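You operate a simulated robot arm through the tools that you are given. There is no shell and no other tool.

You are at the controls of a simulated robot arm. One attempt, no reset.

JOB
Swap the motor in the test cradle for the one in Salvage.
Fine: the old one goes to Reuse; clamp the new one and close the guard; power stays off. Set down upright: motor.

It is judged by the outcome, as a careful person would: the job done as asked, and still so three seconds after it is handed in. It fails if anything else is knocked over, pushed out of place, dropped, spilled or broken.

ROBOT AND FRAMES
A 7-joint arm with a three-finger gripper, fixed in place. Base frame: the origin is at the foot of the arm, x ahead of it, y to its left, z up; the work surface is at about z = 0.88. Readings come in m, rad, newtons and seconds.
With the tool pointing down near the work surface it reaches from about 0.14 to 0.88 m from the base axis. Its first joint turns from -2.897 to 2.897 rad. Payload 2.94 kg.
The TCP is the grasp point between the finger pads, 0.03 m short of the fingertips. In the tool frame z runs along the fingers and y along their closing line. Largest opening 0.132 m; the body of the gripper starts 0.107 m behind the TCP.
Orientation is told as [roll, pitch, yaw] about the base's x, y, z axes, in that order, counted from this pose: with the fingers straight down and closing along the base's y, the tool's x points along the base's -x, its y along +y and its z along -z.

CONTROLS
- The arm moves only by the tool send_rows. Its argument "increments" is a list of rows, each a list of 3 entries, a list of its own where there are three numbers: the shift along the tool's x, y, z in m, then the turn, a rotation vector about the tool's x, y, z in rad, then the opening, from 0 (shut) to 1 (fully open). In form: [[[tx, ty, tz], [rx, ry, rz], jaw], ...]. A call has 1 to 20 rows; each row shifts and turns the commanded pose from where the row before left it, along the tool's axes as they then stand. Rows are played at 5 a second. More than 0.05 m and 0.15 rad between two rows, or a gripper value outside its range, and nothing of the call is played. Where a pose cannot be reached the arm comes as near as it can. A force on the tool above 40 N (or 10 N above the force at the start of the call, whichever is more), or a blocked arm, ends the call early, and 0.2 s more pass. Each finger halts on what it meets, pressing with about 41 N; the grip force reading is that of the motor and also rises with nothing between the fingers. The clock runs only during rows and for 0.2 s after the last one: add rows that do not move to give the fingers time. The reply holds the time, the measured pose of the TCP, the force on the tool along the base axes, the opening and the grip force, in the units named above and with some noise, with the torque about the TCP (base axes, N m) and any sound that the robot's microphone picked up.
- Cameras (640 x 400 px; columns grow to the right, rows downward): "scene" is fixed at [0.0501, -0.5027, 1.6279]; the picture's right is [0.96, -0.27, 0.00], its down [-0.15, -0.53, -0.84] and it looks along [0.23, 0.80, -0.55] (base axes); focal length 317 px, centre (320, 200). "wrist" rides on the gripper at [0.072, 0.003, -0.144] in the tool frame; the picture's right is [-0.04, 1.00, 0.00], its down [-0.88, -0.04, -0.48] and it looks along [-0.47, -0.02, 0.88] (tool axes); focal length 256 px, centre (320, 200).
- capture(camera): a new picture of that camera. It takes no simulated time.
- slide_trunk(by): slides the trunk up (or, below 0, down) by that many m; the arm rides with it, the base frame stays. It gives what a move gives, with no picture.
- probe_pixels(camera, pixels): there is no depth. For up to 12 entries [column, row, z] of the newest picture of that camera ("zoom" is the newest enlarged one), the place [x, y] in the base frame at which the ray of that pixel passes the height z, good to about 0.002 m. It takes no simulated time.
- enlarge(camera, box): a new picture of the part [left, top, right, bottom] of that camera's present view, enlarged. It takes no simulated time.
- finish_job(): hands the job in; it is judged then, once.

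Leave the gripper open and the arm clear of the work at the hand-in unless told otherwise.

The tools are called by a JSON object that holds its "name" and its "arguments". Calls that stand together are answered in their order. send_rows: Moves the arm, as the interface text tells. Its arguments: {"type":"object","properties":{"increments":{"type":"array"}},"required":["increments"]} The other tools are called the same way: slide_trunk (by) slides the trunk up or down; capture (camera) takes a picture; probe_pixels (camera, pixels) gives the place at which the rays of pixels pass given heights; enlarge (camera, box) takes an enlarged picture of a part of a camera's view; finish_job () hands the job in.

At the start:

```text
t: 0.0
tcp_pos: [0.6149, 0.2076, 1.1857]
tcp_rot: [-0.001, 0.001, -0.001]
force: [-0.4, -0.7, -0.4]
torque: [0.01, 0.02, -0.02]
width: 0.1323
grip_force: 0.0
trunk travel left (down, up): [-0.275, 0.265]
```

scene: 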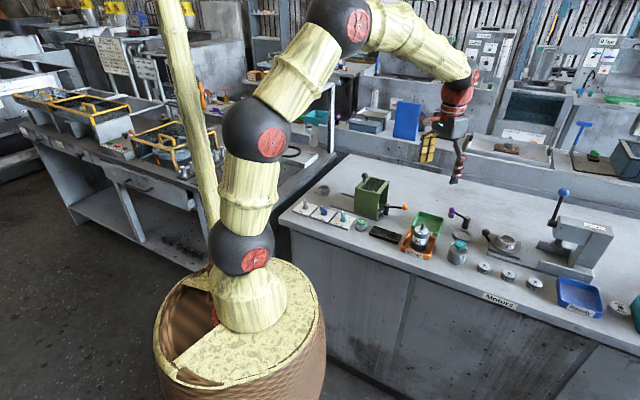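
wrist: 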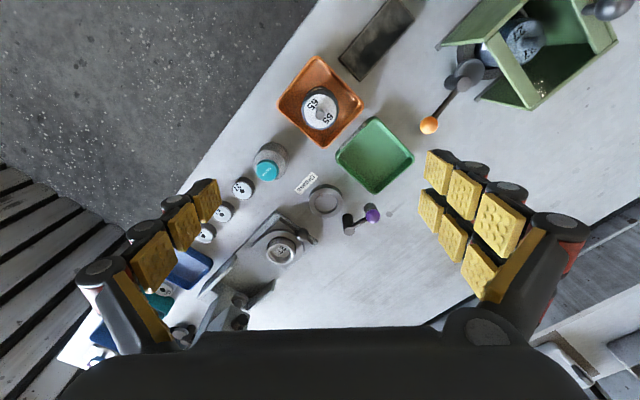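

I see a green cradle-like box with an orange-knobbed lever at the left, an orange tray holding a motor marked "55", and a green tray beside it. I'll enlarge several parts of the view to read the labels.

{"name": "enlarge", "arguments": {"camera": "scene", "box": [280, 160, 480, 285]}}

{"name": "enlarge", "arguments": {"camera": "scene", "box": [440, 180, 640, 330]}}

{"name": "enlarge", "arguments": {"camera": "wrist", "box": [420, 0, 640, 140]}}

{"name": "enlarge", "arguments": {"camera": "wrist", "box": [220, 40, 440, 290]}}

```text
3.20 times, centred on (380, 222) of scene
```

zoom: 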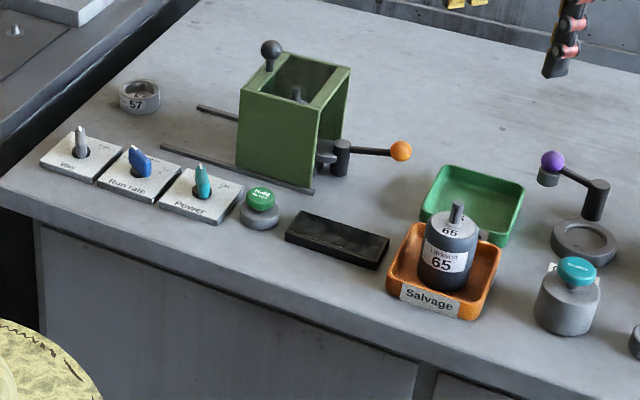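

```text
2.67 times, centred on (540, 255) of scene
```

zoom: 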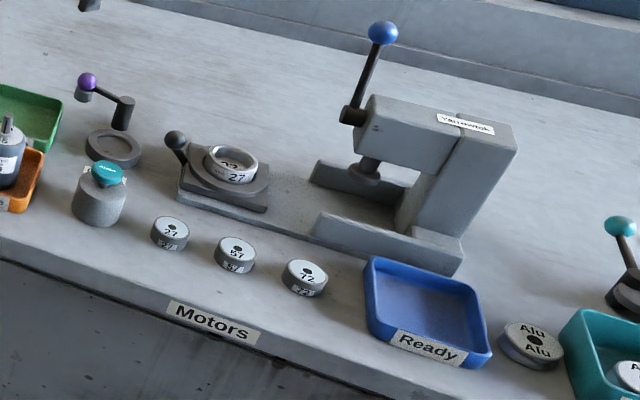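

```text
2.86 times, centred on (530, 70) of wrist
```

zoom: 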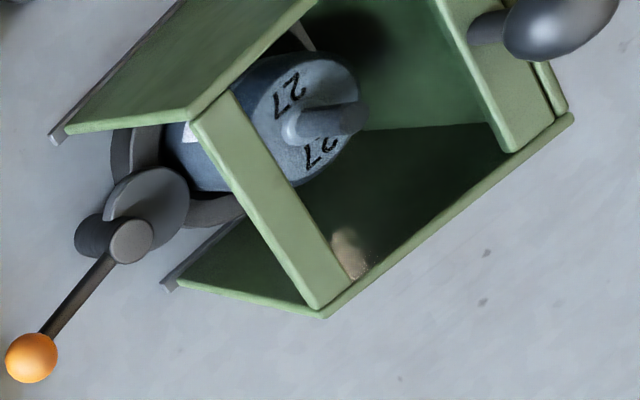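

```text
1.60 times, centred on (330, 165) of wrist
```

zoom: 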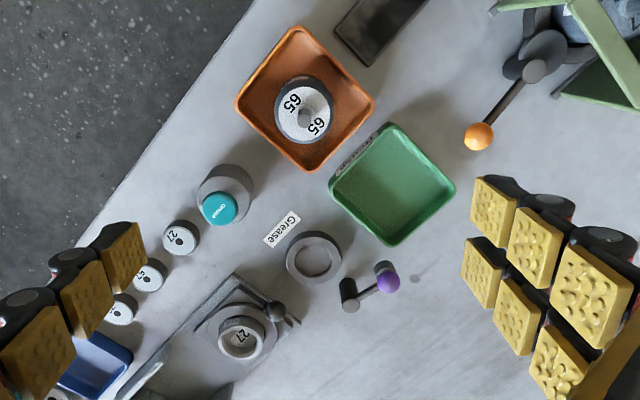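

I'll probe some key points on the wrist picture: the tray centres, clamp lever knob, and guard corners. Then I'll plan a closer look.

{"name": "probe_pixels", "arguments": {"camera": "wrist", "pixels": [[319, 108, 0.96], [319, 108, 0.98], [374, 155, 0.885], [429, 125, 0.95], [465, 75, 0.95], [525, 40, 0.96], [437, 45, 0.88], [530, 108, 1.0], [610, 8, 1.03], [478, 97, 0.88]]}}

{"name": "probe_pixels", "arguments": {"camera": "scene", "pixels": [[354, 218, 0.88], [379, 220, 0.88], [385, 222, 0.88], [330, 206, 0.88], [341, 193, 0.88], [405, 207, 0.95], [422, 224, 0.96], [418, 250, 0.88], [355, 191, 1.0], [389, 183, 1.0]]}}

{"name": "enlarge", "arguments": {"camera": "scene", "box": [285, 165, 385, 235]}}

{"name": "enlarge", "arguments": {"camera": "scene", "box": [340, 165, 420, 225]}}

```text
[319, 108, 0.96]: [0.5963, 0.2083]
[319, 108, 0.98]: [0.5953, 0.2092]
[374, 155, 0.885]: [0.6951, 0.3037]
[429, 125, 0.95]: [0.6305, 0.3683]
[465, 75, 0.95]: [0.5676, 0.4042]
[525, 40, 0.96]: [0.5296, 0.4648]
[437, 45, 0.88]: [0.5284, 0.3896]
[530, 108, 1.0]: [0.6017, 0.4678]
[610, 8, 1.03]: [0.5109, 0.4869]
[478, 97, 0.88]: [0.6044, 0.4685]
```

```text
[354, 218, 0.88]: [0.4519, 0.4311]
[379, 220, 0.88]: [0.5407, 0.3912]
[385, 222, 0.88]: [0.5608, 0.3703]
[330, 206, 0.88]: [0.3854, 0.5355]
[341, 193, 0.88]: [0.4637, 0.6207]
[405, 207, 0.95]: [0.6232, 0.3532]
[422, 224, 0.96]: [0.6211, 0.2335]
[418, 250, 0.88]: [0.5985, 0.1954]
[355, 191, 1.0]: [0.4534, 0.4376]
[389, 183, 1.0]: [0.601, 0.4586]
```

```text
5.71 times, centred on (335, 200) of scene
```

zoom: 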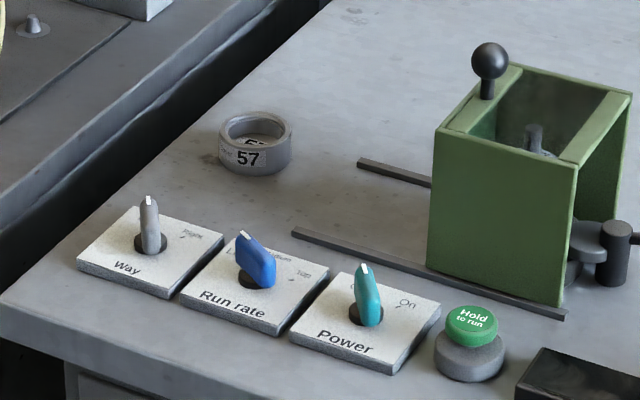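

```text
6.67 times, centred on (380, 195) of scene
```

zoom: 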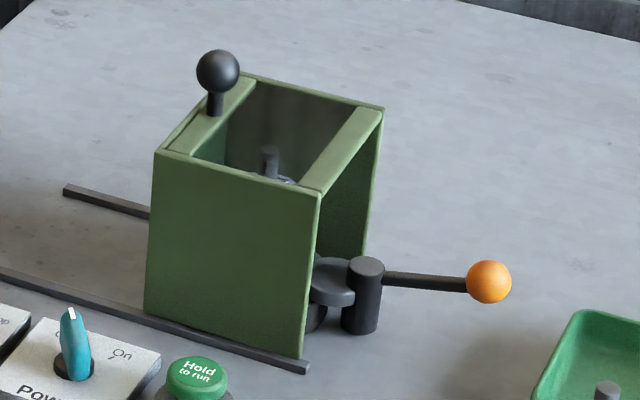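

The guard is a green box on two rails, closed for now, with its black knob on the back bar. The orange lever is the clamp cam. Next I'll move back and left at the same height so the wrist camera can see the cradle.

{"name": "send_rows", "arguments": {"increments": [[[0.0215, 0.0222, 0], [0, 0, 0], 1], [[0.0215, 0.0222, 0], [0, 0, 0], 1], [[0.0215, 0.0222, 0], [0, 0, 0], 1], [[0.0215, 0.0222, 0], [0, 0, 0], 1], [[0.0215, 0.0222, 0], [0, 0, 0], 1], [[0.0215, 0.0222, 0], [0, 0, 0], 1], [[0.0215, 0.0222, 0], [0, 0, 0], 1], [[0.0215, 0.0222, 0], [0, 0, 0], 1], [[0.0215, 0.0222, 0], [0, 0, 0], 1], [[0.0215, 0.0222, 0], [0, 0, 0], 1], [[0, 0, 0], [0, 0, 0], 1]]}}

{"name": "capture", "arguments": {"camera": "wrist"}}

{"name": "capture", "arguments": {"camera": "scene"}}

```text
t: 2.4
tcp_pos: [0.4012, 0.4318, 1.1838]
tcp_rot: [-0.001, -0.001, 0.0]
force: [1.0, 0.5, -0.2]
torque: [0.0, 0.0, -0.05]
width: 0.1321
grip_force: 0.1
trunk travel left (down, up): [-0.275, 0.265]
```

```text
taken
```

wrist: 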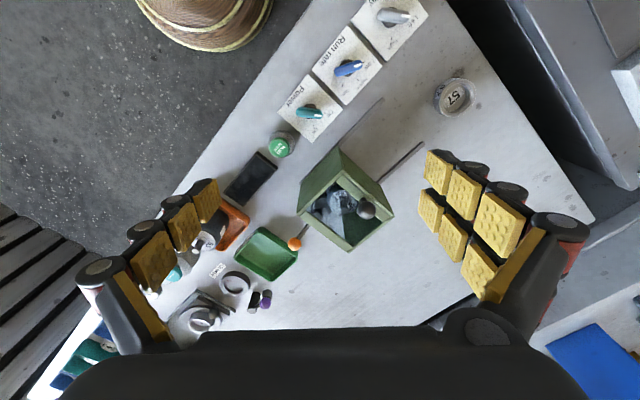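

```text
taken
```

scene: 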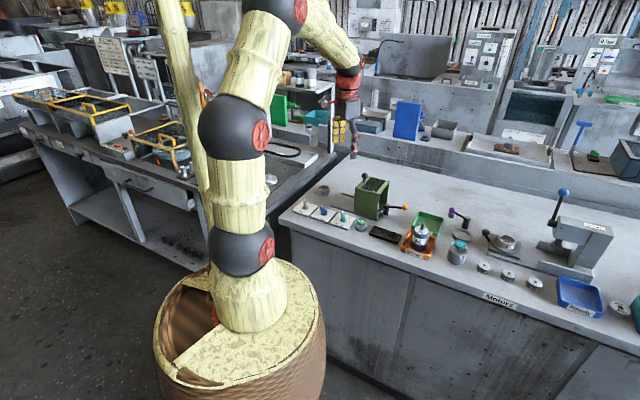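

{"name": "enlarge", "arguments": {"camera": "wrist", "box": [260, 120, 440, 260]}}

{"name": "enlarge", "arguments": {"camera": "wrist", "box": [150, 180, 310, 340]}}

{"name": "enlarge", "arguments": {"camera": "wrist", "box": [260, 0, 500, 160]}}

{"name": "probe_pixels", "arguments": {"camera": "wrist", "pixels": [[338, 149, 0.88], [381, 99, 0.88], [424, 143, 0.88], [380, 182, 0.88], [298, 213, 0.88], [366, 209, 1.03], [294, 245, 0.94], [339, 203, 0.97], [348, 250, 1.0], [395, 216, 1.0], [267, 254, 0.885]]}}

```text
2.86 times, centred on (350, 190) of wrist
```

zoom: 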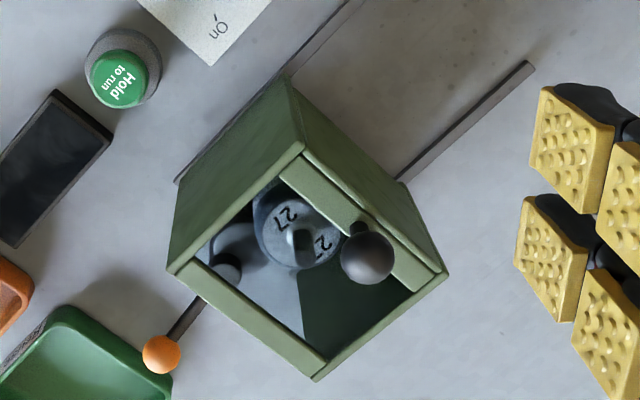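

```text
2.50 times, centred on (230, 260) of wrist
```

zoom: 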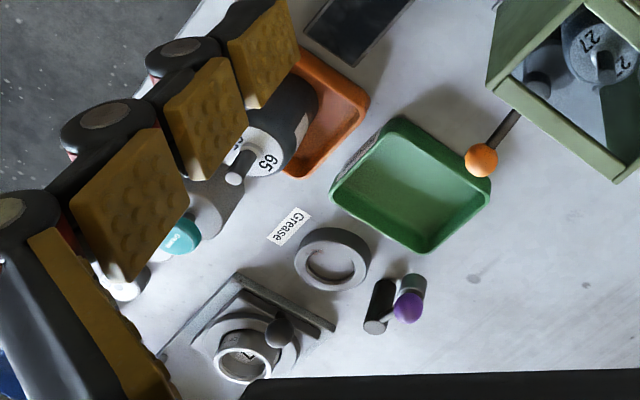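

```text
2.50 times, centred on (380, 80) of wrist
```

zoom: 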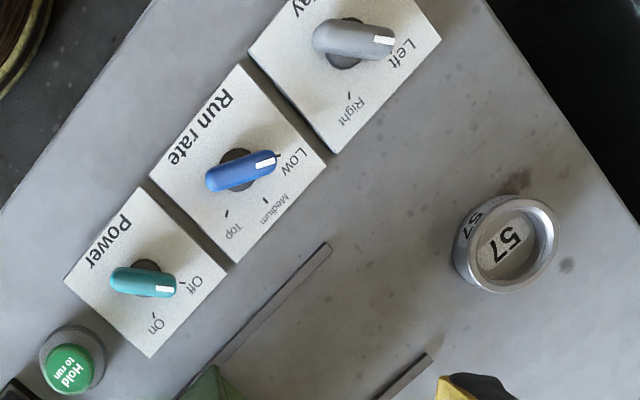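

```text
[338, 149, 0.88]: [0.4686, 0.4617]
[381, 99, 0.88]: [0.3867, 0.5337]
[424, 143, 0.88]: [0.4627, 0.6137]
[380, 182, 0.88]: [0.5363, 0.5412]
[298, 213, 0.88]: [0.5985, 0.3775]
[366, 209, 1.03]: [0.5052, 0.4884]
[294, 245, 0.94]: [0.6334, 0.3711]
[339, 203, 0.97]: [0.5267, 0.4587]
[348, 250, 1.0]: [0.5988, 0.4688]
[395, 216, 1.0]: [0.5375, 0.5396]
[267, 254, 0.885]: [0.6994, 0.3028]
```

{"name": "probe_pixels", "arguments": {"camera": "wrist", "pixels": [[300.3, 214.5, 0.98], [343.7, 170.8, 0.98], [348.3, 252.9, 0.98], [393.7, 215.2, 0.98], [300.3, 214.5, 1.02], [343.7, 170.8, 1.02], [348.3, 252.9, 1.02], [393.7, 215.2, 1.02]]}}

{"name": "probe_pixels", "arguments": {"camera": "scene", "pixels": [[379.7, 193.8, 0.98], [355.3, 187.5, 0.98], [389.5, 181, 0.98], [368.8, 175.8, 0.98], [379.7, 193.8, 1.02], [355.3, 187.5, 1.02], [389.5, 181, 1.02], [368.8, 175.8, 1.02]]}}

```text
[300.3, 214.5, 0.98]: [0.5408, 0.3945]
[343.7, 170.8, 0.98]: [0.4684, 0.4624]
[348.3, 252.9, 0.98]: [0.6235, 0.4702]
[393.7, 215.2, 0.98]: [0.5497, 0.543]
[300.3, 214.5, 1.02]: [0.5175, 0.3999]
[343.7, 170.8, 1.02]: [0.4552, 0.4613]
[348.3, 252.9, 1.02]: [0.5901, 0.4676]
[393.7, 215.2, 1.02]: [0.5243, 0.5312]
```

```text
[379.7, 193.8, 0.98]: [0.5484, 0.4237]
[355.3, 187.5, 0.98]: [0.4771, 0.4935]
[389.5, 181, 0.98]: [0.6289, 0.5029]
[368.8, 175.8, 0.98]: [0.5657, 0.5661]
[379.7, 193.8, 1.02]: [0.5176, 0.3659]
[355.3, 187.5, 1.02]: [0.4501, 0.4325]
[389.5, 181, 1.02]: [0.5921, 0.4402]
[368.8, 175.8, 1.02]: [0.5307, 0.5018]
```

Triangulating the guard top puts it at z≈1.0 with yaw ≈45°, and the power switch points to Off. I still need to read the tray labels and pin down the knob and lever positions.

{"name": "enlarge", "arguments": {"camera": "scene", "box": [560, 230, 640, 340]}}

{"name": "enlarge", "arguments": {"camera": "scene", "box": [390, 200, 470, 270]}}

{"name": "enlarge", "arguments": {"camera": "wrist", "box": [220, 200, 310, 290]}}

{"name": "probe_pixels", "arguments": {"camera": "scene", "pixels": [[364.7, 175.5, 1.02], [364.7, 175.5, 1.03], [364.7, 175.5, 1.04], [364.7, 175.5, 1.05], [405.2, 207.3, 0.92], [405.2, 207.3, 0.94], [405.2, 207.3, 0.96], [386.9, 204.5, 0.94], [386.9, 204.5, 0.96]]}}

{"name": "probe_pixels", "arguments": {"camera": "wrist", "pixels": [[366.8, 209.5, 1.02], [366.8, 209.5, 1.03], [366.8, 209.5, 1.04], [366.8, 209.5, 1.05], [294.7, 244, 0.92], [294.7, 244, 0.94], [294.7, 244, 0.96], [318.2, 215, 0.94], [318.2, 215, 0.96], [299.3, 183, 0.88]]}}

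```text
3.64 times, centred on (600, 285) of scene
```

zoom: 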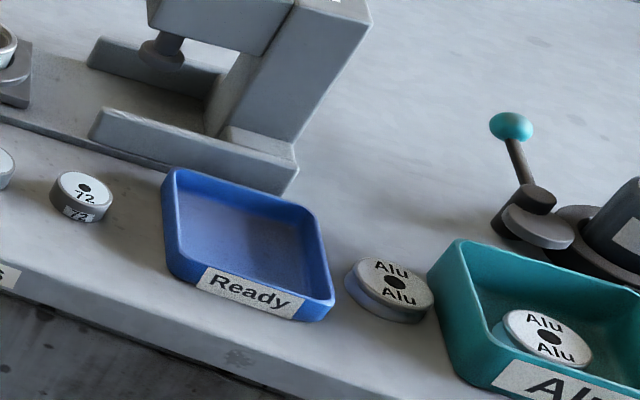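

```text
5.71 times, centred on (430, 235) of scene
```

zoom: 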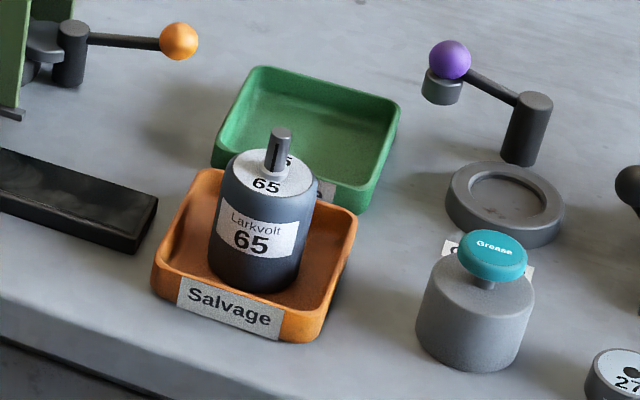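

```text
4.44 times, centred on (265, 245) of wrist
```

zoom: 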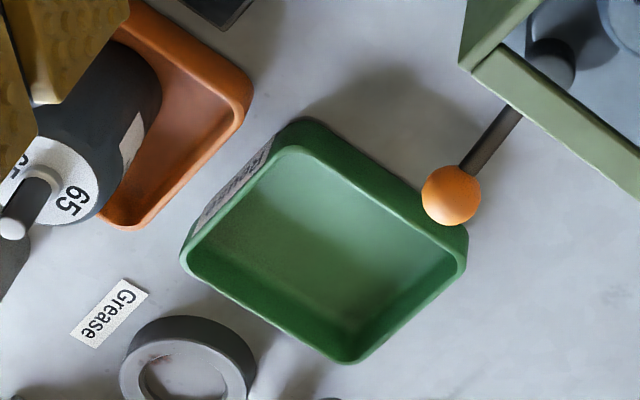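

```text
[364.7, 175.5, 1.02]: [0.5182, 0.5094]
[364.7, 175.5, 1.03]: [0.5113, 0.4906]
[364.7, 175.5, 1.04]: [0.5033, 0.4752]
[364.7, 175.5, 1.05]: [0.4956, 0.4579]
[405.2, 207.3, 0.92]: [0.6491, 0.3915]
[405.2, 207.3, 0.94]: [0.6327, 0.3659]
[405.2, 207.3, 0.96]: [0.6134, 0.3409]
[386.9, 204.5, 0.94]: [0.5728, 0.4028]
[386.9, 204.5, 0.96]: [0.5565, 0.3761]
```

```text
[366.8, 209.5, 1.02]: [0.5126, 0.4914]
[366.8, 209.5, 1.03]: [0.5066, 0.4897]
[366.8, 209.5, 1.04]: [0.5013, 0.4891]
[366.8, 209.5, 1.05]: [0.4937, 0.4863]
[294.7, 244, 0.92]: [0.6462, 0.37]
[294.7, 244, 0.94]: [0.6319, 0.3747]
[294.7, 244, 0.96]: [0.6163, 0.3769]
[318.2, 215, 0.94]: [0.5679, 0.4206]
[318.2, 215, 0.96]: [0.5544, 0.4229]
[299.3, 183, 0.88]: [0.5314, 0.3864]
```

The Salvage tray holds motor "Larkvolt 65". The green tray's label is partly visible, so I'll confirm it later. Both cameras agree on the guard knob at about (0.507, 0.490, 1.031). I'll yaw the tool by +0.81 so the fingers close along the rails, then hover above the knob.

{"name": "send_rows", "arguments": {"increments": [[[0, 0, 0], [0, 0, -0.135], 1], [[0, 0, 0], [0, 0, -0.135], 1], [[0, 0, 0], [0, 0, -0.135], 1], [[0, 0, 0], [0, 0, -0.135], 1], [[0, 0, 0], [0, 0, -0.135], 1], [[0, 0, 0], [0, 0, -0.135], 1], [[-0.023, -0.0074, 0.014], [0, 0, 0], 1], [[-0.023, -0.0074, 0.014], [0, 0, 0], 1], [[-0.023, -0.0074, 0.014], [0, 0, 0], 1], [[-0.023, -0.0074, 0.014], [0, 0, 0], 1], [[-0.023, -0.0074, 0.014], [0, 0, 0], 1], [[0, 0, 0], [0, 0, 0], 1]]}}

{"name": "capture", "arguments": {"camera": "wrist"}}

{"name": "enlarge", "arguments": {"camera": "scene", "box": [320, 120, 440, 220]}}

```text
t: 5.0
tcp_pos: [0.5072, 0.4884, 1.1145]
tcp_rot: [0.0, 0.0, 0.809]
force: [0.1, -0.3, 0.5]
torque: [0.0, 0.0, -0.02]
width: 0.1319
grip_force: 0.1
trunk travel left (down, up): [-0.275, 0.265]
```

```text
taken
```

wrist: 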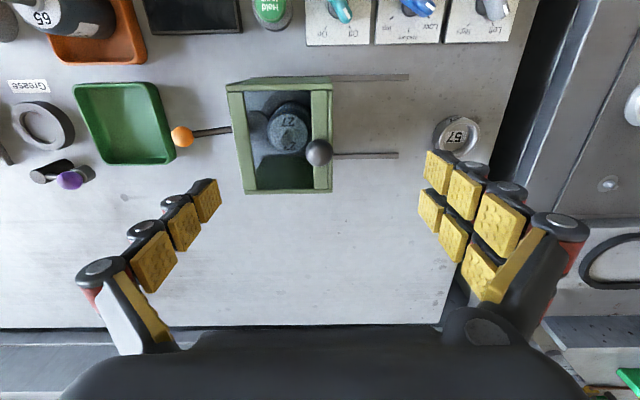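

```text
4.00 times, centred on (380, 170) of scene
```

zoom: 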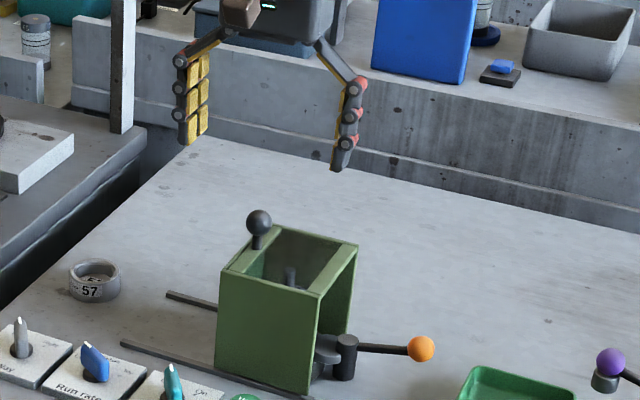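

The tool is well aligned: the rails run horizontally in the wrist view and the knob at (319,152) sits directly under the TCP. Now I'll descend to z≈1.04 and close on the knob.

{"name": "send_rows", "arguments": {"increments": [[[0, 0, 0.025], [0, 0, 0], 1], [[0, 0, 0.025], [0, 0, 0], 1], [[0, 0, 0.0245], [0, 0, 0], 1], [[0, 0, 0], [0, 0, 0], 1], [[0, 0, 0], [0, 0, 0], 0.5], [[0, 0, 0], [0, 0, 0], 0.1], [[0, 0, 0], [0, 0, 0], 0.1], [[0, 0, 0], [0, 0, 0], 0.1], [[0, 0, 0], [0, 0, 0], 0.1], [[0, 0, 0], [0, 0, 0], 0.1], [[0, 0, 0], [0, 0, 0], 0.1]]}}

{"name": "capture", "arguments": {"camera": "wrist"}}

{"name": "enlarge", "arguments": {"camera": "scene", "box": [320, 140, 420, 220]}}

```text
t: 7.4
tcp_pos: [0.506, 0.488, 1.0399]
tcp_rot: [0.001, -0.001, 0.81]
force: [0.8, -0.5, 0.2]
torque: [-0.02, -0.02, -0.03]
width: 0.0252
grip_force: 5.7
trunk travel left (down, up): [-0.275, 0.265]
```

```text
taken
```

wrist: 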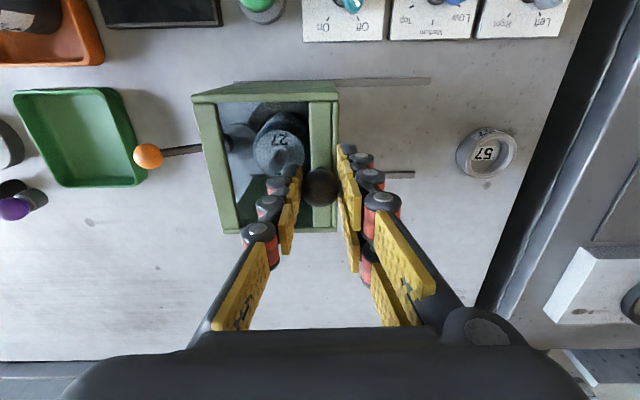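

```text
5.00 times, centred on (370, 180) of scene
```

zoom: 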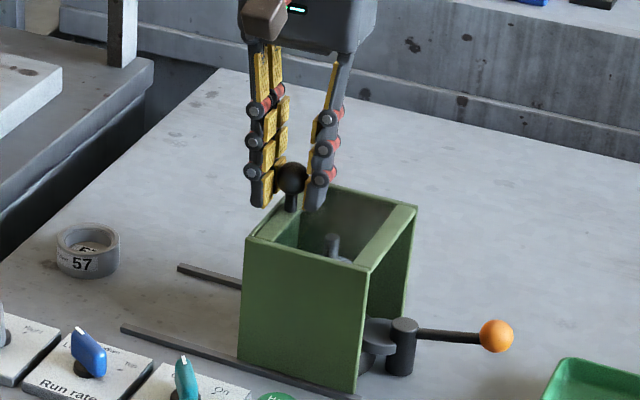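

The knob is gripped (width 0.025). Before sliding, I'll check where the rail ends and the "57" ring are so the guard won't hit the ring.

{"name": "probe_pixels", "arguments": {"camera": "wrist", "pixels": [[430, 80, 0.885], [414, 175, 0.885], [458, 158, 0.88], [484, 178, 0.88], [340, 230, 1.0], [338, 84, 1.0], [192, 98, 1.0], [283, 165, 0.97], [340, 84, 0.885]]}}

```text
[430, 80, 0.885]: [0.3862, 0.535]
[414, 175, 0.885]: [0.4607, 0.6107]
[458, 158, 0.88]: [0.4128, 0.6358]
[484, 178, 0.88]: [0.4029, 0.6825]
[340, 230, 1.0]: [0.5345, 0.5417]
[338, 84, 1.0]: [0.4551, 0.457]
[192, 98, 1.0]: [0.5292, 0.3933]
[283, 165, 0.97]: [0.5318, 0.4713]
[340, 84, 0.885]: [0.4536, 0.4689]
```

The rail ends are about 0.103 m behind the guard's back edge, and the ring sits about 0.15 m behind it. I'll slide the guard along +tool y by 0.10 m in small steps.

{"name": "send_rows", "arguments": {"increments": [[[0, 0.01, 0], [0, 0, 0], 0.1], [[0, 0.01, 0], [0, 0, 0], 0.1], [[0, 0.01, 0], [0, 0, 0], 0.1], [[0, 0.01, 0], [0, 0, 0], 0.1], [[0, 0.01, 0], [0, 0, 0], 0.1], [[0, 0.01, 0], [0, 0, 0], 0.1], [[0, 0.01, 0], [0, 0, 0], 0.1], [[0, 0.01, 0], [0, 0, 0], 0.1], [[0, 0.01, 0], [0, 0, 0], 0.1], [[0, 0.008, 0], [0, 0, 0], 0.1], [[0, 0, 0], [0, 0, 0], 0.1]]}}

{"name": "capture", "arguments": {"camera": "wrist"}}

{"name": "enlarge", "arguments": {"camera": "scene", "box": [310, 140, 430, 220]}}

```text
t: 9.8
tcp_pos: [0.4375, 0.558, 1.0402]
tcp_rot: [0.001, 0.0, 0.81]
force: [11.0, 11.5, -2.8]
torque: [0.3, -0.23, -0.05]
width: 0.0241
grip_force: 45.1
trunk travel left (down, up): [-0.275, 0.265]
```

```text
taken
```

wrist: 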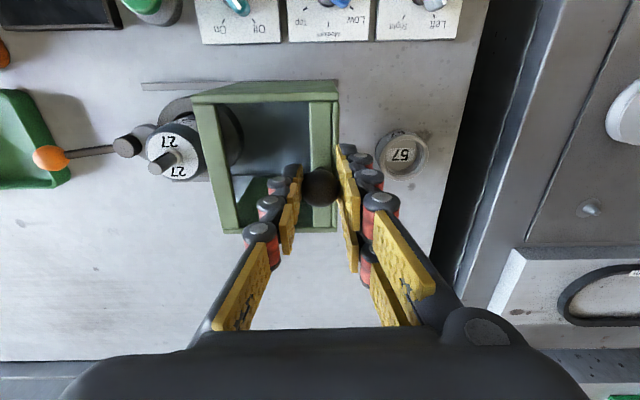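

```text
5.00 times, centred on (370, 180) of scene
```

zoom: 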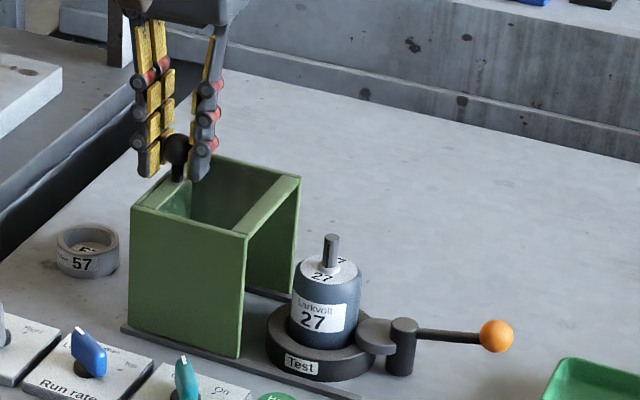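

The guard is open and the motor "27" is fully exposed in a round cradle marked "Test". The cam presses its side. I'll open the fingers partly and lift clear.

{"name": "send_rows", "arguments": {"increments": [[[0, 0, 0], [0, 0, 0], 0.4], [[0, 0, 0], [0, 0, 0], 0.5], [[0, 0, 0], [0, 0, 0], 0.5], [[0, 0, -0.03], [0, 0, 0], 0.5], [[0, 0, -0.04], [0, 0, 0], 0.5], [[0, 0, -0.04], [0, 0, 0], 0.5], [[-0.02, -0.03, -0.03], [0, 0, 0], 0.5], [[-0.02, -0.03, 0], [0, 0, 0], 0.5], [[0, -0.03, 0], [0, 0, 0], 0.5], [[0, -0.03, 0], [0, 0, 0], 0.5], [[0, 0, 0], [0, 0, 0], 0.5]]}}

{"name": "capture", "arguments": {"camera": "wrist"}}

{"name": "enlarge", "arguments": {"camera": "scene", "box": [340, 165, 420, 225]}}

```text
t: 12.2
tcp_pos: [0.5495, 0.5015, 1.1781]
tcp_rot: [-0.001, 0.001, 0.812]
force: [-0.3, -0.2, 0.7]
torque: [-0.02, 0.0, 0.0]
width: 0.0659
grip_force: 0.0
trunk travel left (down, up): [-0.275, 0.265]
```

```text
taken
```

wrist: 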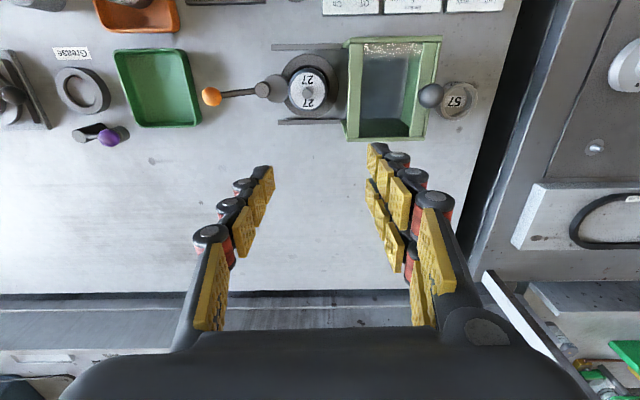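

```text
6.67 times, centred on (380, 195) of scene
```

zoom: 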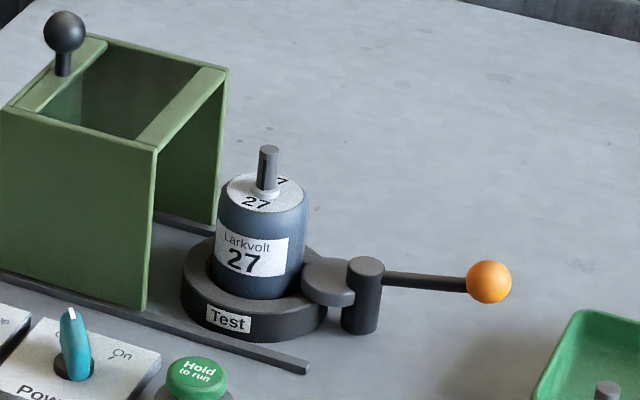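

{"name": "enlarge", "arguments": {"camera": "wrist", "box": [190, 30, 350, 140]}}

{"name": "probe_pixels", "arguments": {"camera": "wrist", "pixels": [[307, 90, 0.96], [307, 90, 0.97], [307, 90, 0.98], [263, 89, 0.92], [263, 89, 0.93], [211, 97, 0.93], [211, 97, 0.94], [157, 88, 0.885], [273, 46, 0.885], [278, 122, 0.885]]}}

{"name": "probe_pixels", "arguments": {"camera": "scene", "pixels": [[372.2, 196.2, 0.95], [372.2, 196.2, 0.96], [372.2, 196.2, 0.97], [372.2, 196.2, 0.98], [386.9, 205, 0.92], [386.9, 205, 0.93], [386.9, 205, 0.94], [405.4, 207.3, 0.93], [405.4, 207.3, 0.94]]}}

```text
3.64 times, centred on (270, 85) of wrist
```

zoom: 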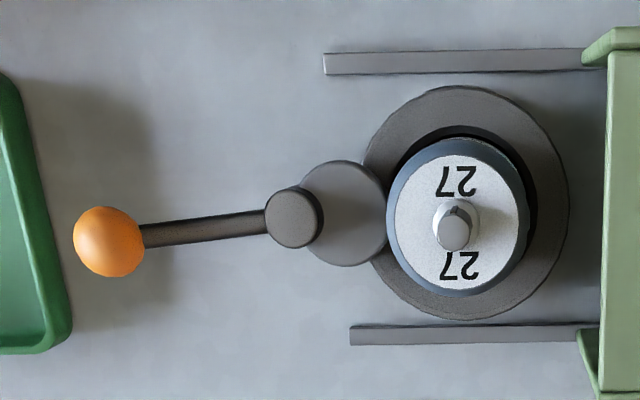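

```text
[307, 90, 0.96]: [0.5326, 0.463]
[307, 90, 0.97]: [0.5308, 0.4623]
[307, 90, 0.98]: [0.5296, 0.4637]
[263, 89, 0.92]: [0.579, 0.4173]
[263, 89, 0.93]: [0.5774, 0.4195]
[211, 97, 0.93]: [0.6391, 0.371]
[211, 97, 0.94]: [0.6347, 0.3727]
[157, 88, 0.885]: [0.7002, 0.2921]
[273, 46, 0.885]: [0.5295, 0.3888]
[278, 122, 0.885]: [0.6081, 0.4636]
```

```text
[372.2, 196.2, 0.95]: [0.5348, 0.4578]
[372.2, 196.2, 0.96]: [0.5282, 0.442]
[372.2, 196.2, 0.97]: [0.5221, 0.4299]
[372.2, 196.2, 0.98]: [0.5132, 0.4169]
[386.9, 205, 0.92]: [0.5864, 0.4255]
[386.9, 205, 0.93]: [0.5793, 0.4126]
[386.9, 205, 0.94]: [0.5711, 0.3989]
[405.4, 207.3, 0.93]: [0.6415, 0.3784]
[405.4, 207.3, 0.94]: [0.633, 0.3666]
```

Read together, the cameras put the motor axis at about (0.532, 0.462) with its top face at z≈0.957. The clamp post is at (0.578, 0.418) and the orange knob at (0.636, 0.373, 0.937). The cam lobe points at the motor, so it is clamped. I'll turn the tool to yaw −0.66 so the fingers close across the lever, and hover above the orange knob.

{"name": "send_rows", "arguments": {"increments": [[[0, 0, 0], [0, 0, 0.1336], 0.5], [[0, 0, 0], [0, 0, 0.1336], 0.5], [[0, 0, 0], [0, 0, 0.1336], 0.5], [[0, 0, 0], [0, 0, 0.1336], 0.5], [[0, 0, 0], [0, 0, 0.1336], 0.5], [[0, 0, 0], [0, 0, 0.1336], 0.5], [[0, 0, 0], [0, 0, 0.1336], 0.5], [[0, 0, 0], [0, 0, 0.1336], 0.5], [[0, 0, 0], [0, 0, 0.1336], 0.5], [[0, 0, 0], [0, 0, 0.1336], 0.5], [[0, 0, 0], [0, 0, 0.1336], 0.5], [[-0.0294, -0.0097, 0.024], [0, 0, 0], 0.5], [[-0.0294, -0.0097, 0.024], [0, 0, 0], 0.5], [[-0.0294, -0.0097, 0.024], [0, 0, 0], 0.5], [[-0.0294, -0.0097, 0.024], [0, 0, 0], 0.5], [[-0.0294, -0.0097, 0.024], [0, 0, 0], 0.5], [[0, 0, 0], [0, 0, 0], 0.5]]}}

{"name": "capture", "arguments": {"camera": "wrist"}}

{"name": "enlarge", "arguments": {"camera": "scene", "box": [340, 145, 460, 225]}}

```text
t: 15.8
tcp_pos: [0.637, 0.3737, 1.0602]
tcp_rot: [-0.001, 0.0, -0.659]
force: [-0.1, 0.4, 0.1]
torque: [0.03, 0.05, 0.0]
width: 0.0662
grip_force: 0.0
trunk travel left (down, up): [-0.275, 0.265]
```

```text
taken
```

wrist: 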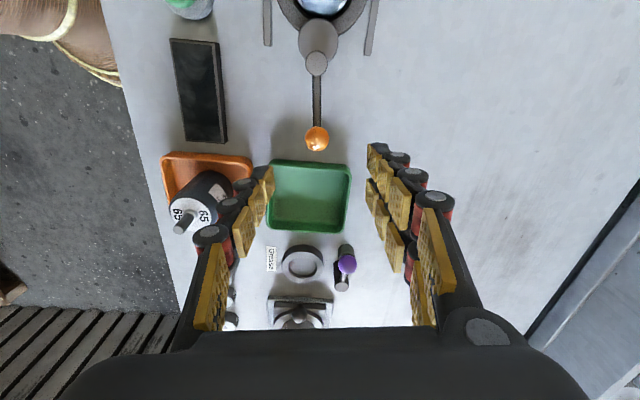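

```text
5.00 times, centred on (400, 185) of scene
```

zoom: 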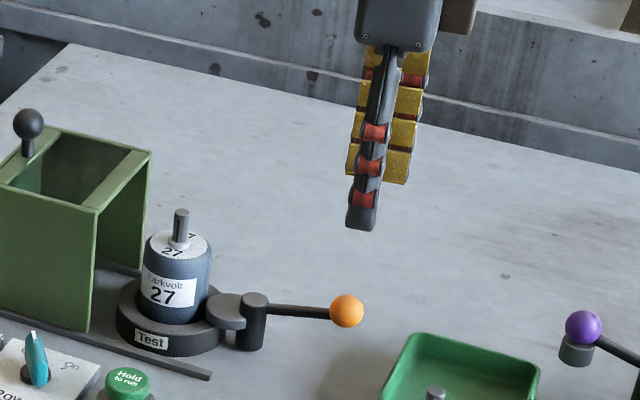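

The knob at (317,138) is exactly under the TCP and the rod is vertical in view. I'll check the green tray's rim clearance, then descend.

{"name": "probe_pixels", "arguments": {"camera": "wrist", "pixels": [[317, 138, 0.937], [317, 65, 0.927], [272, 162, 0.91], [344, 166, 0.91], [350, 228, 0.91], [266, 229, 0.91], [317, 20, 0.92]]}}

{"name": "enlarge", "arguments": {"camera": "wrist", "box": [240, 0, 400, 240]}}

```text
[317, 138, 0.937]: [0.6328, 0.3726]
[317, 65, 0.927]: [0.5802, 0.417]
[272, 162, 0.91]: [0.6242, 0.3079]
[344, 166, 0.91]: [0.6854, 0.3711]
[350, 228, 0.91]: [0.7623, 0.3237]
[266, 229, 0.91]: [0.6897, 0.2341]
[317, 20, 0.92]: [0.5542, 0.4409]
```

```text
1.67 times, centred on (320, 120) of wrist
```

zoom: 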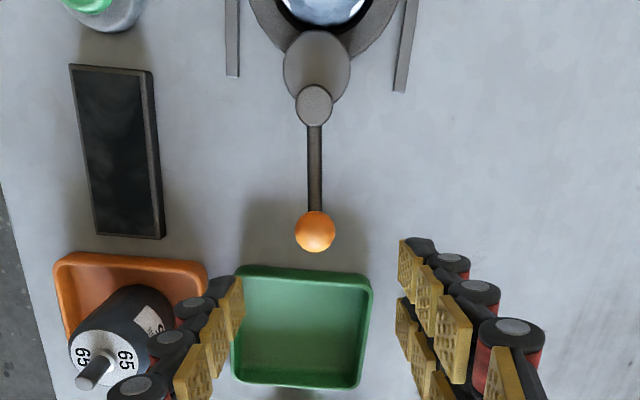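

The tray edge is about 0.035 m beyond the knob, which is clear. I'll descend 0.12 m and close on the orange knob.

{"name": "send_rows", "arguments": {"increments": [[[0, 0, 0.04], [0, 0, 0], 0.5], [[0, 0, 0.04], [0, 0, 0], 0.5], [[0, 0, 0.039], [0, 0, 0], 0.5], [[0, 0, 0], [0, 0, 0], 0.5], [[0, 0, 0], [0, 0, 0], 0.05], [[0, 0, 0], [0, 0, 0], 0.05], [[0, 0, 0], [0, 0, 0], 0.05], [[0, 0, 0], [0, 0, 0], 0.05], [[0, 0, 0], [0, 0, 0], 0.05], [[0, 0, 0], [0, 0, 0], 0.05]]}}

{"name": "capture", "arguments": {"camera": "wrist"}}

```text
t: 18.0
tcp_pos: [0.6364, 0.3732, 0.9395]
tcp_rot: [-0.002, 0.001, -0.659]
force: [0.3, 0.3, -2.4]
torque: [-0.02, -0.01, -0.05]
width: 0.0236
grip_force: 44.9
trunk travel left (down, up): [-0.275, 0.265]
```

```text
taken
```

wrist: 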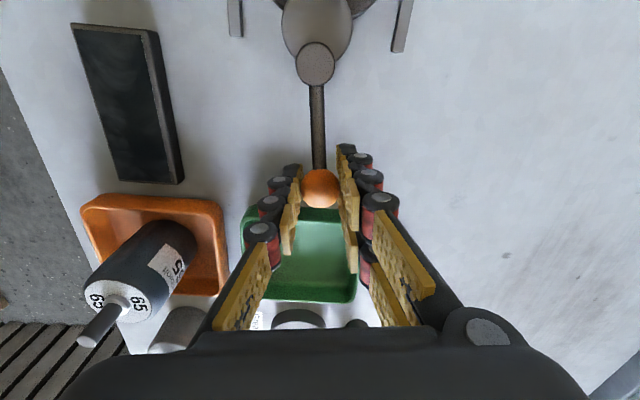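

The knob is held. I'll try a small arc of 0.2 rad counter-clockwise about the post, toward the open table on the far side, and feel for resistance.

{"name": "send_rows", "arguments": {"increments": [[[0.00035, 0.0071, 0], [0, 0, -0.1], 0.05], [[0.00035, 0.0071, 0], [0, 0, -0.1], 0.05], [[0, 0, 0], [0, 0, 0], 0.05]]}}

{"name": "capture", "arguments": {"camera": "wrist"}}

```text
t: 18.8
tcp_pos: [0.6434, 0.3849, 0.9404]
tcp_rot: [-0.002, -0.001, -0.457]
force: [0.1, -0.8, -6.3]
torque: [-0.12, -0.18, 0.06]
width: 0.0235
grip_force: 45.1
trunk travel left (down, up): [-0.275, 0.265]
```

```text
taken
```

wrist: 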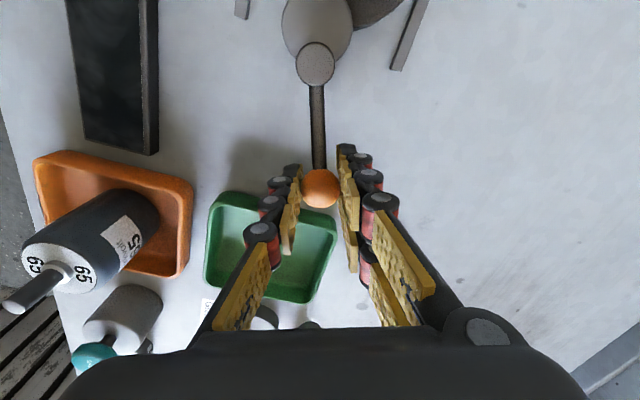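

The lever turns freely that way with little force. I'll continue the arc.

{"name": "send_rows", "arguments": {"increments": [[[0.00035, 0.0071, 0], [0, 0, -0.1], 0.05], [[0.00035, 0.0071, 0], [0, 0, -0.1], 0.05], [[0.00035, 0.0071, 0], [0, 0, -0.1], 0.05], [[0.00035, 0.0071, 0], [0, 0, -0.1], 0.05], [[0.00035, 0.0071, 0], [0, 0, -0.1], 0.05], [[0.00035, 0.0071, 0], [0, 0, -0.1], 0.05], [[0, 0, 0], [0, 0, 0], 0.05]]}}

{"name": "capture", "arguments": {"camera": "wrist"}}

{"name": "enlarge", "arguments": {"camera": "scene", "box": [340, 145, 460, 225]}}

```text
t: 20.4
tcp_pos: [0.6489, 0.4266, 0.9397]
tcp_rot: [-0.003, 0.001, 0.143]
force: [-7.5, -4.4, -9.5]
torque: [-0.03, 0.0, 0.23]
width: 0.0235
grip_force: 44.8
trunk travel left (down, up): [-0.275, 0.265]
```

```text
taken
```

wrist: 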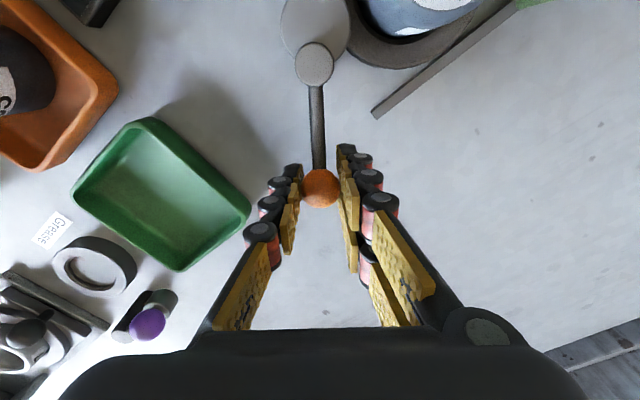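

```text
5.00 times, centred on (400, 185) of scene
```

zoom: 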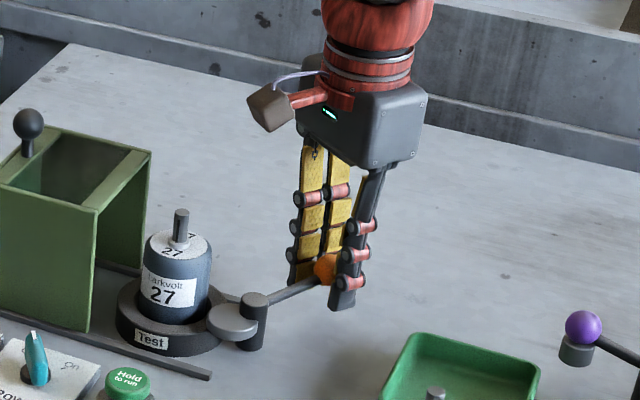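

The cam lobe is swinging away from the motor. I'll continue 0.5 rad more; a stop may be met.

{"name": "send_rows", "arguments": {"increments": [[[0.0004, 0.0071, 0], [0, 0, -0.1], 0.05], [[0.0004, 0.0071, 0], [0, 0, -0.1], 0.05], [[0.0004, 0.0071, 0], [0, 0, -0.1], 0.05], [[0.0004, 0.0071, 0], [0, 0, -0.1], 0.05], [[0.0004, 0.0071, 0], [0, 0, -0.1], 0.05], [[0, 0, 0], [0, 0, 0], 0.05]]}}

{"name": "capture", "arguments": {"camera": "wrist"}}

{"name": "enlarge", "arguments": {"camera": "scene", "box": [340, 145, 460, 225]}}

```text
t: 21.8
tcp_pos: [0.6382, 0.4588, 0.9395]
tcp_rot: [0.0, 0.002, 0.641]
force: [-7.7, -4.8, -12.5]
torque: [0.08, -0.07, -0.05]
width: 0.0233
grip_force: 44.8
trunk travel left (down, up): [-0.275, 0.265]
```

```text
taken
```

wrist: 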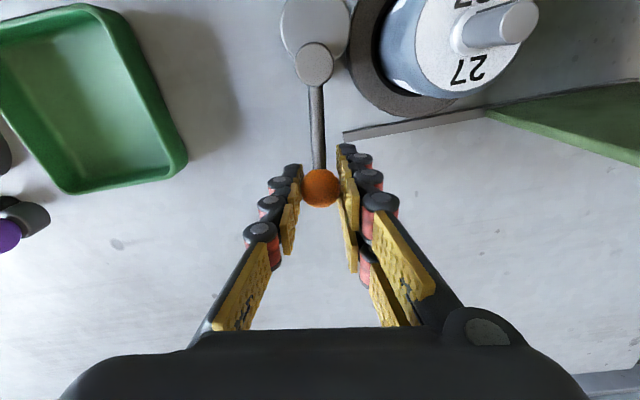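

```text
5.00 times, centred on (400, 185) of scene
```

zoom: 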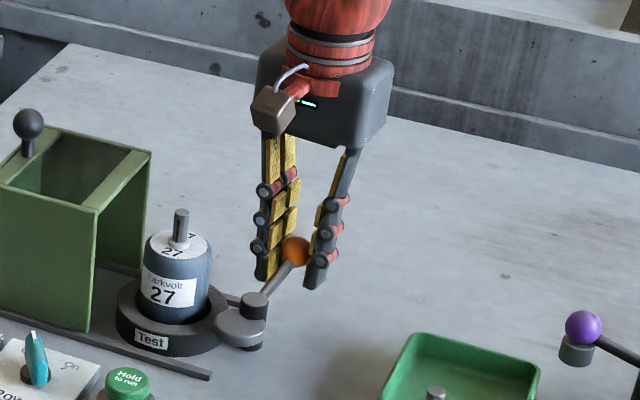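

The lever has turned 75° and the cam is clear of the motor. I'll release the knob, lift, and check that the lever stays.

{"name": "send_rows", "arguments": {"increments": [[[0, 0, 0], [0, 0, 0], 0.3], [[0, 0, 0], [0, 0, 0], 0.45], [[0, 0, 0], [0, 0, 0], 0.45], [[0, 0, -0.04], [0, 0, 0], 0.45], [[0, 0, -0.05], [0, 0, 0], 0.45], [[0, 0, -0.05], [0, 0, 0], 0.45], [[0, 0, -0.05], [0, 0, 0], 0.45], [[0, 0, 0], [0, 0, 0], 1]]}}

{"name": "capture", "arguments": {"camera": "wrist"}}

{"name": "enlarge", "arguments": {"camera": "scene", "box": [340, 165, 460, 245]}}

```text
t: 23.6
tcp_pos: [0.639, 0.4588, 1.1315]
tcp_rot: [-0.001, 0.001, 0.641]
force: [-0.1, -0.5, 1.0]
torque: [0.02, -0.02, 0.02]
width: 0.0858
grip_force: 0.1
trunk travel left (down, up): [-0.275, 0.265]
```

```text
taken
```

wrist: 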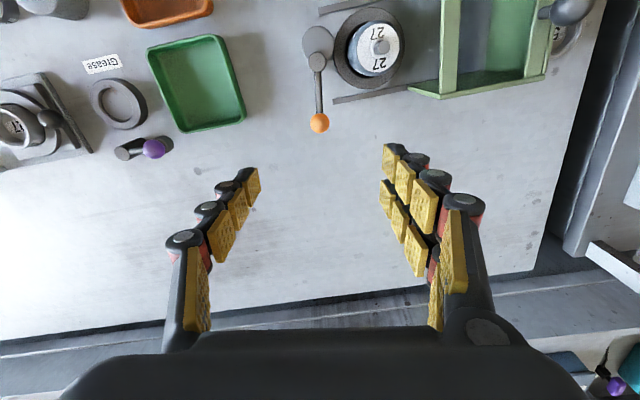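

```text
5.00 times, centred on (400, 205) of scene
```

zoom: 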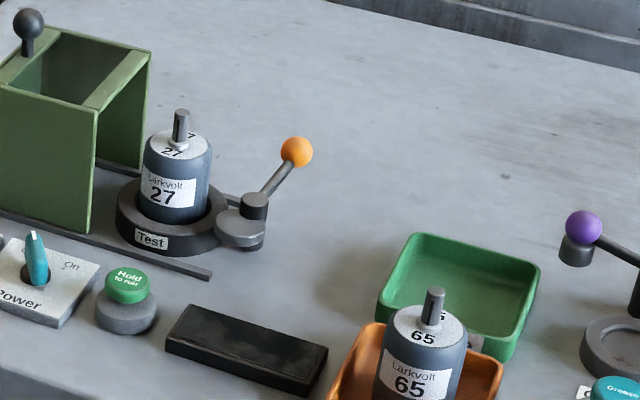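

The lever stays open. Now I'll measure the motor precisely from this view.

{"name": "enlarge", "arguments": {"camera": "wrist", "box": [300, 0, 440, 140]}}

{"name": "probe_pixels", "arguments": {"camera": "wrist", "pixels": [[374, 49, 0.957], [374, 49, 0.95], [370, 47, 0.9], [319, 122, 0.937], [318, 61, 0.927]]}}

{"name": "enlarge", "arguments": {"camera": "scene", "box": [350, 180, 400, 220]}}

{"name": "enlarge", "arguments": {"camera": "scene", "box": [395, 210, 465, 265]}}

```text
2.86 times, centred on (370, 70) of wrist
```

zoom: 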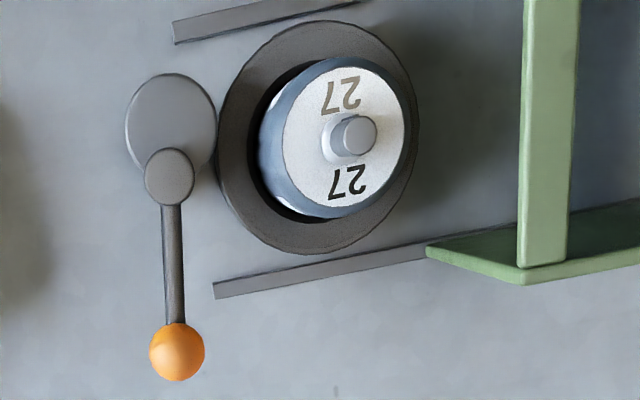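

```text
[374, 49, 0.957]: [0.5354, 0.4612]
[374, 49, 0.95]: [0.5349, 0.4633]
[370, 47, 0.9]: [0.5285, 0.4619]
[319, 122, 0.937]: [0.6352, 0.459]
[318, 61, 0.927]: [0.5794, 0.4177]
```

```text
10.00 times, centred on (375, 200) of scene
```

zoom: 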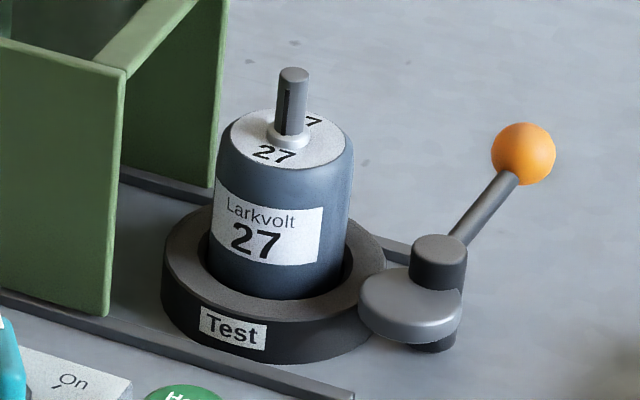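

```text
7.27 times, centred on (430, 238) of scene
```

zoom: 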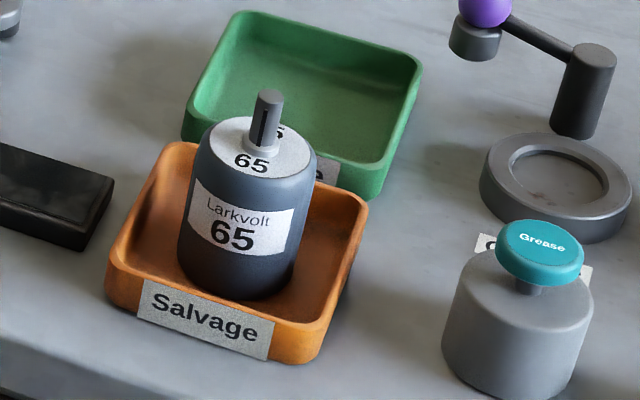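

{"name": "probe_pixels", "arguments": {"camera": "wrist", "pixels": [[378.4, 47.3, 0.94], [378.4, 47.3, 0.95], [378.4, 47.3, 0.96], [378.4, 47.3, 0.97], [369.3, 48, 0.9], [369.3, 48, 0.91], [347, 24, 0.9], [397, 84, 0.9]]}}

{"name": "probe_pixels", "arguments": {"camera": "scene", "pixels": [[371.8, 193.8, 0.94], [371.8, 193.8, 0.95], [371.8, 193.8, 0.96], [371.8, 193.8, 0.97], [365.4, 193, 0.96], [378.6, 195, 0.96], [422.2, 230.7, 0.95], [422.2, 230.7, 0.96], [422.2, 230.7, 0.97], [359, 205, 0.9], [381.5, 208, 0.9]]}}

```text
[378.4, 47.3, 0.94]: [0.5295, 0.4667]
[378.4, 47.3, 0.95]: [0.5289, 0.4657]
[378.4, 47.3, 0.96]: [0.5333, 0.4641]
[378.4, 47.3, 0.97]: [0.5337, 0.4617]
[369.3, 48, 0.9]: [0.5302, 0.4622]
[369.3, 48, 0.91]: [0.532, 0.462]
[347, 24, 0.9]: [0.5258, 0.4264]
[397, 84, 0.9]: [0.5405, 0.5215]
```

```text
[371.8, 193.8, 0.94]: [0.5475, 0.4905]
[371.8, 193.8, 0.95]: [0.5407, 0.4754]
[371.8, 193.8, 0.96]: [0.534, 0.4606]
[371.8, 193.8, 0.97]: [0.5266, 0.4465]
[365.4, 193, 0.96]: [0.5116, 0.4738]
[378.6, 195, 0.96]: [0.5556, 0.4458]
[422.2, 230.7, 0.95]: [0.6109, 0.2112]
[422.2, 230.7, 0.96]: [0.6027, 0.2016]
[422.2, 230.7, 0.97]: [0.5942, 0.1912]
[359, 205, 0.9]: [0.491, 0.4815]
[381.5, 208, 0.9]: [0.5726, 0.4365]
```

The motor's top face is at z≈0.959, its centre is (0.532, 0.463), and its diameter is about 0.052. I'll yaw to −0.785 so the fingers close across the rails, clear of both guard and cam, and hover over the motor.

{"name": "send_rows", "arguments": {"increments": [[[0, 0, 0], [0, 0, 0.1426], 1], [[0, 0, 0], [0, 0, 0.1426], 1], [[0, 0, 0], [0, 0, 0.1426], 1], [[0, 0, 0], [0, 0, 0.1426], 1], [[0, 0, 0], [0, 0, 0.1426], 1], [[0, 0, 0], [0, 0, 0.1426], 1], [[0, 0, 0], [0, 0, 0.1426], 1], [[0, 0, 0], [0, 0, 0.1426], 1], [[0, 0, 0], [0, 0, 0.1426], 1], [[0, 0, 0], [0, 0, 0.1426], 1], [[0.0262, -0.0242, 0.01], [0, 0, 0], 1], [[0.0262, -0.0242, 0.01], [0, 0, 0], 1], [[0.0262, -0.0242, 0.01], [0, 0, 0], 1], [[0, 0, 0], [0, 0, 0], 1]]}}

{"name": "capture", "arguments": {"camera": "wrist"}}

{"name": "enlarge", "arguments": {"camera": "scene", "box": [320, 120, 460, 220]}}

```text
t: 26.6
tcp_pos: [0.5306, 0.4643, 1.101]
tcp_rot: [-0.003, 0.0, -0.785]
force: [-0.2, 0.3, 0.5]
torque: [-0.02, -0.02, -0.01]
width: 0.1319
grip_force: 0.2
trunk travel left (down, up): [-0.275, 0.265]
```

```text
taken
```

wrist: 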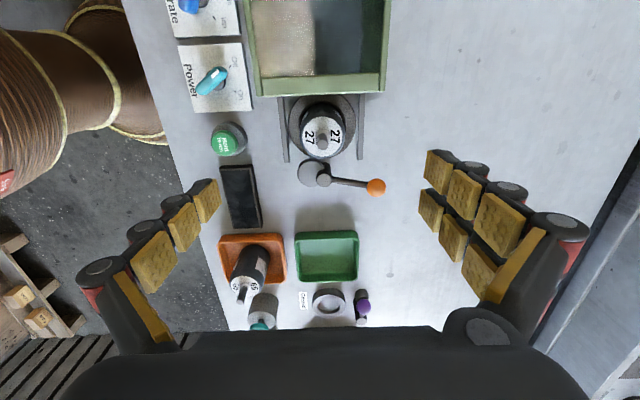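

```text
4.00 times, centred on (390, 170) of scene
```

zoom: 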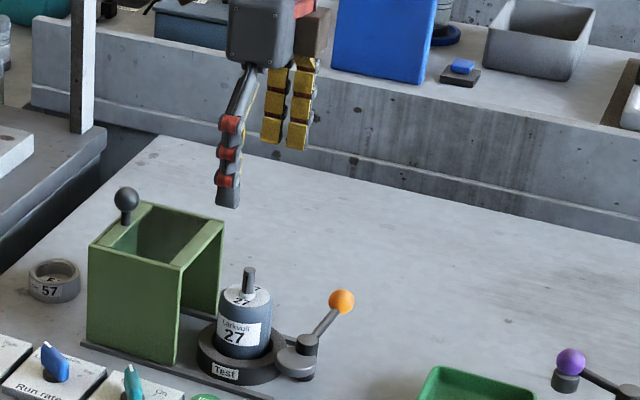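

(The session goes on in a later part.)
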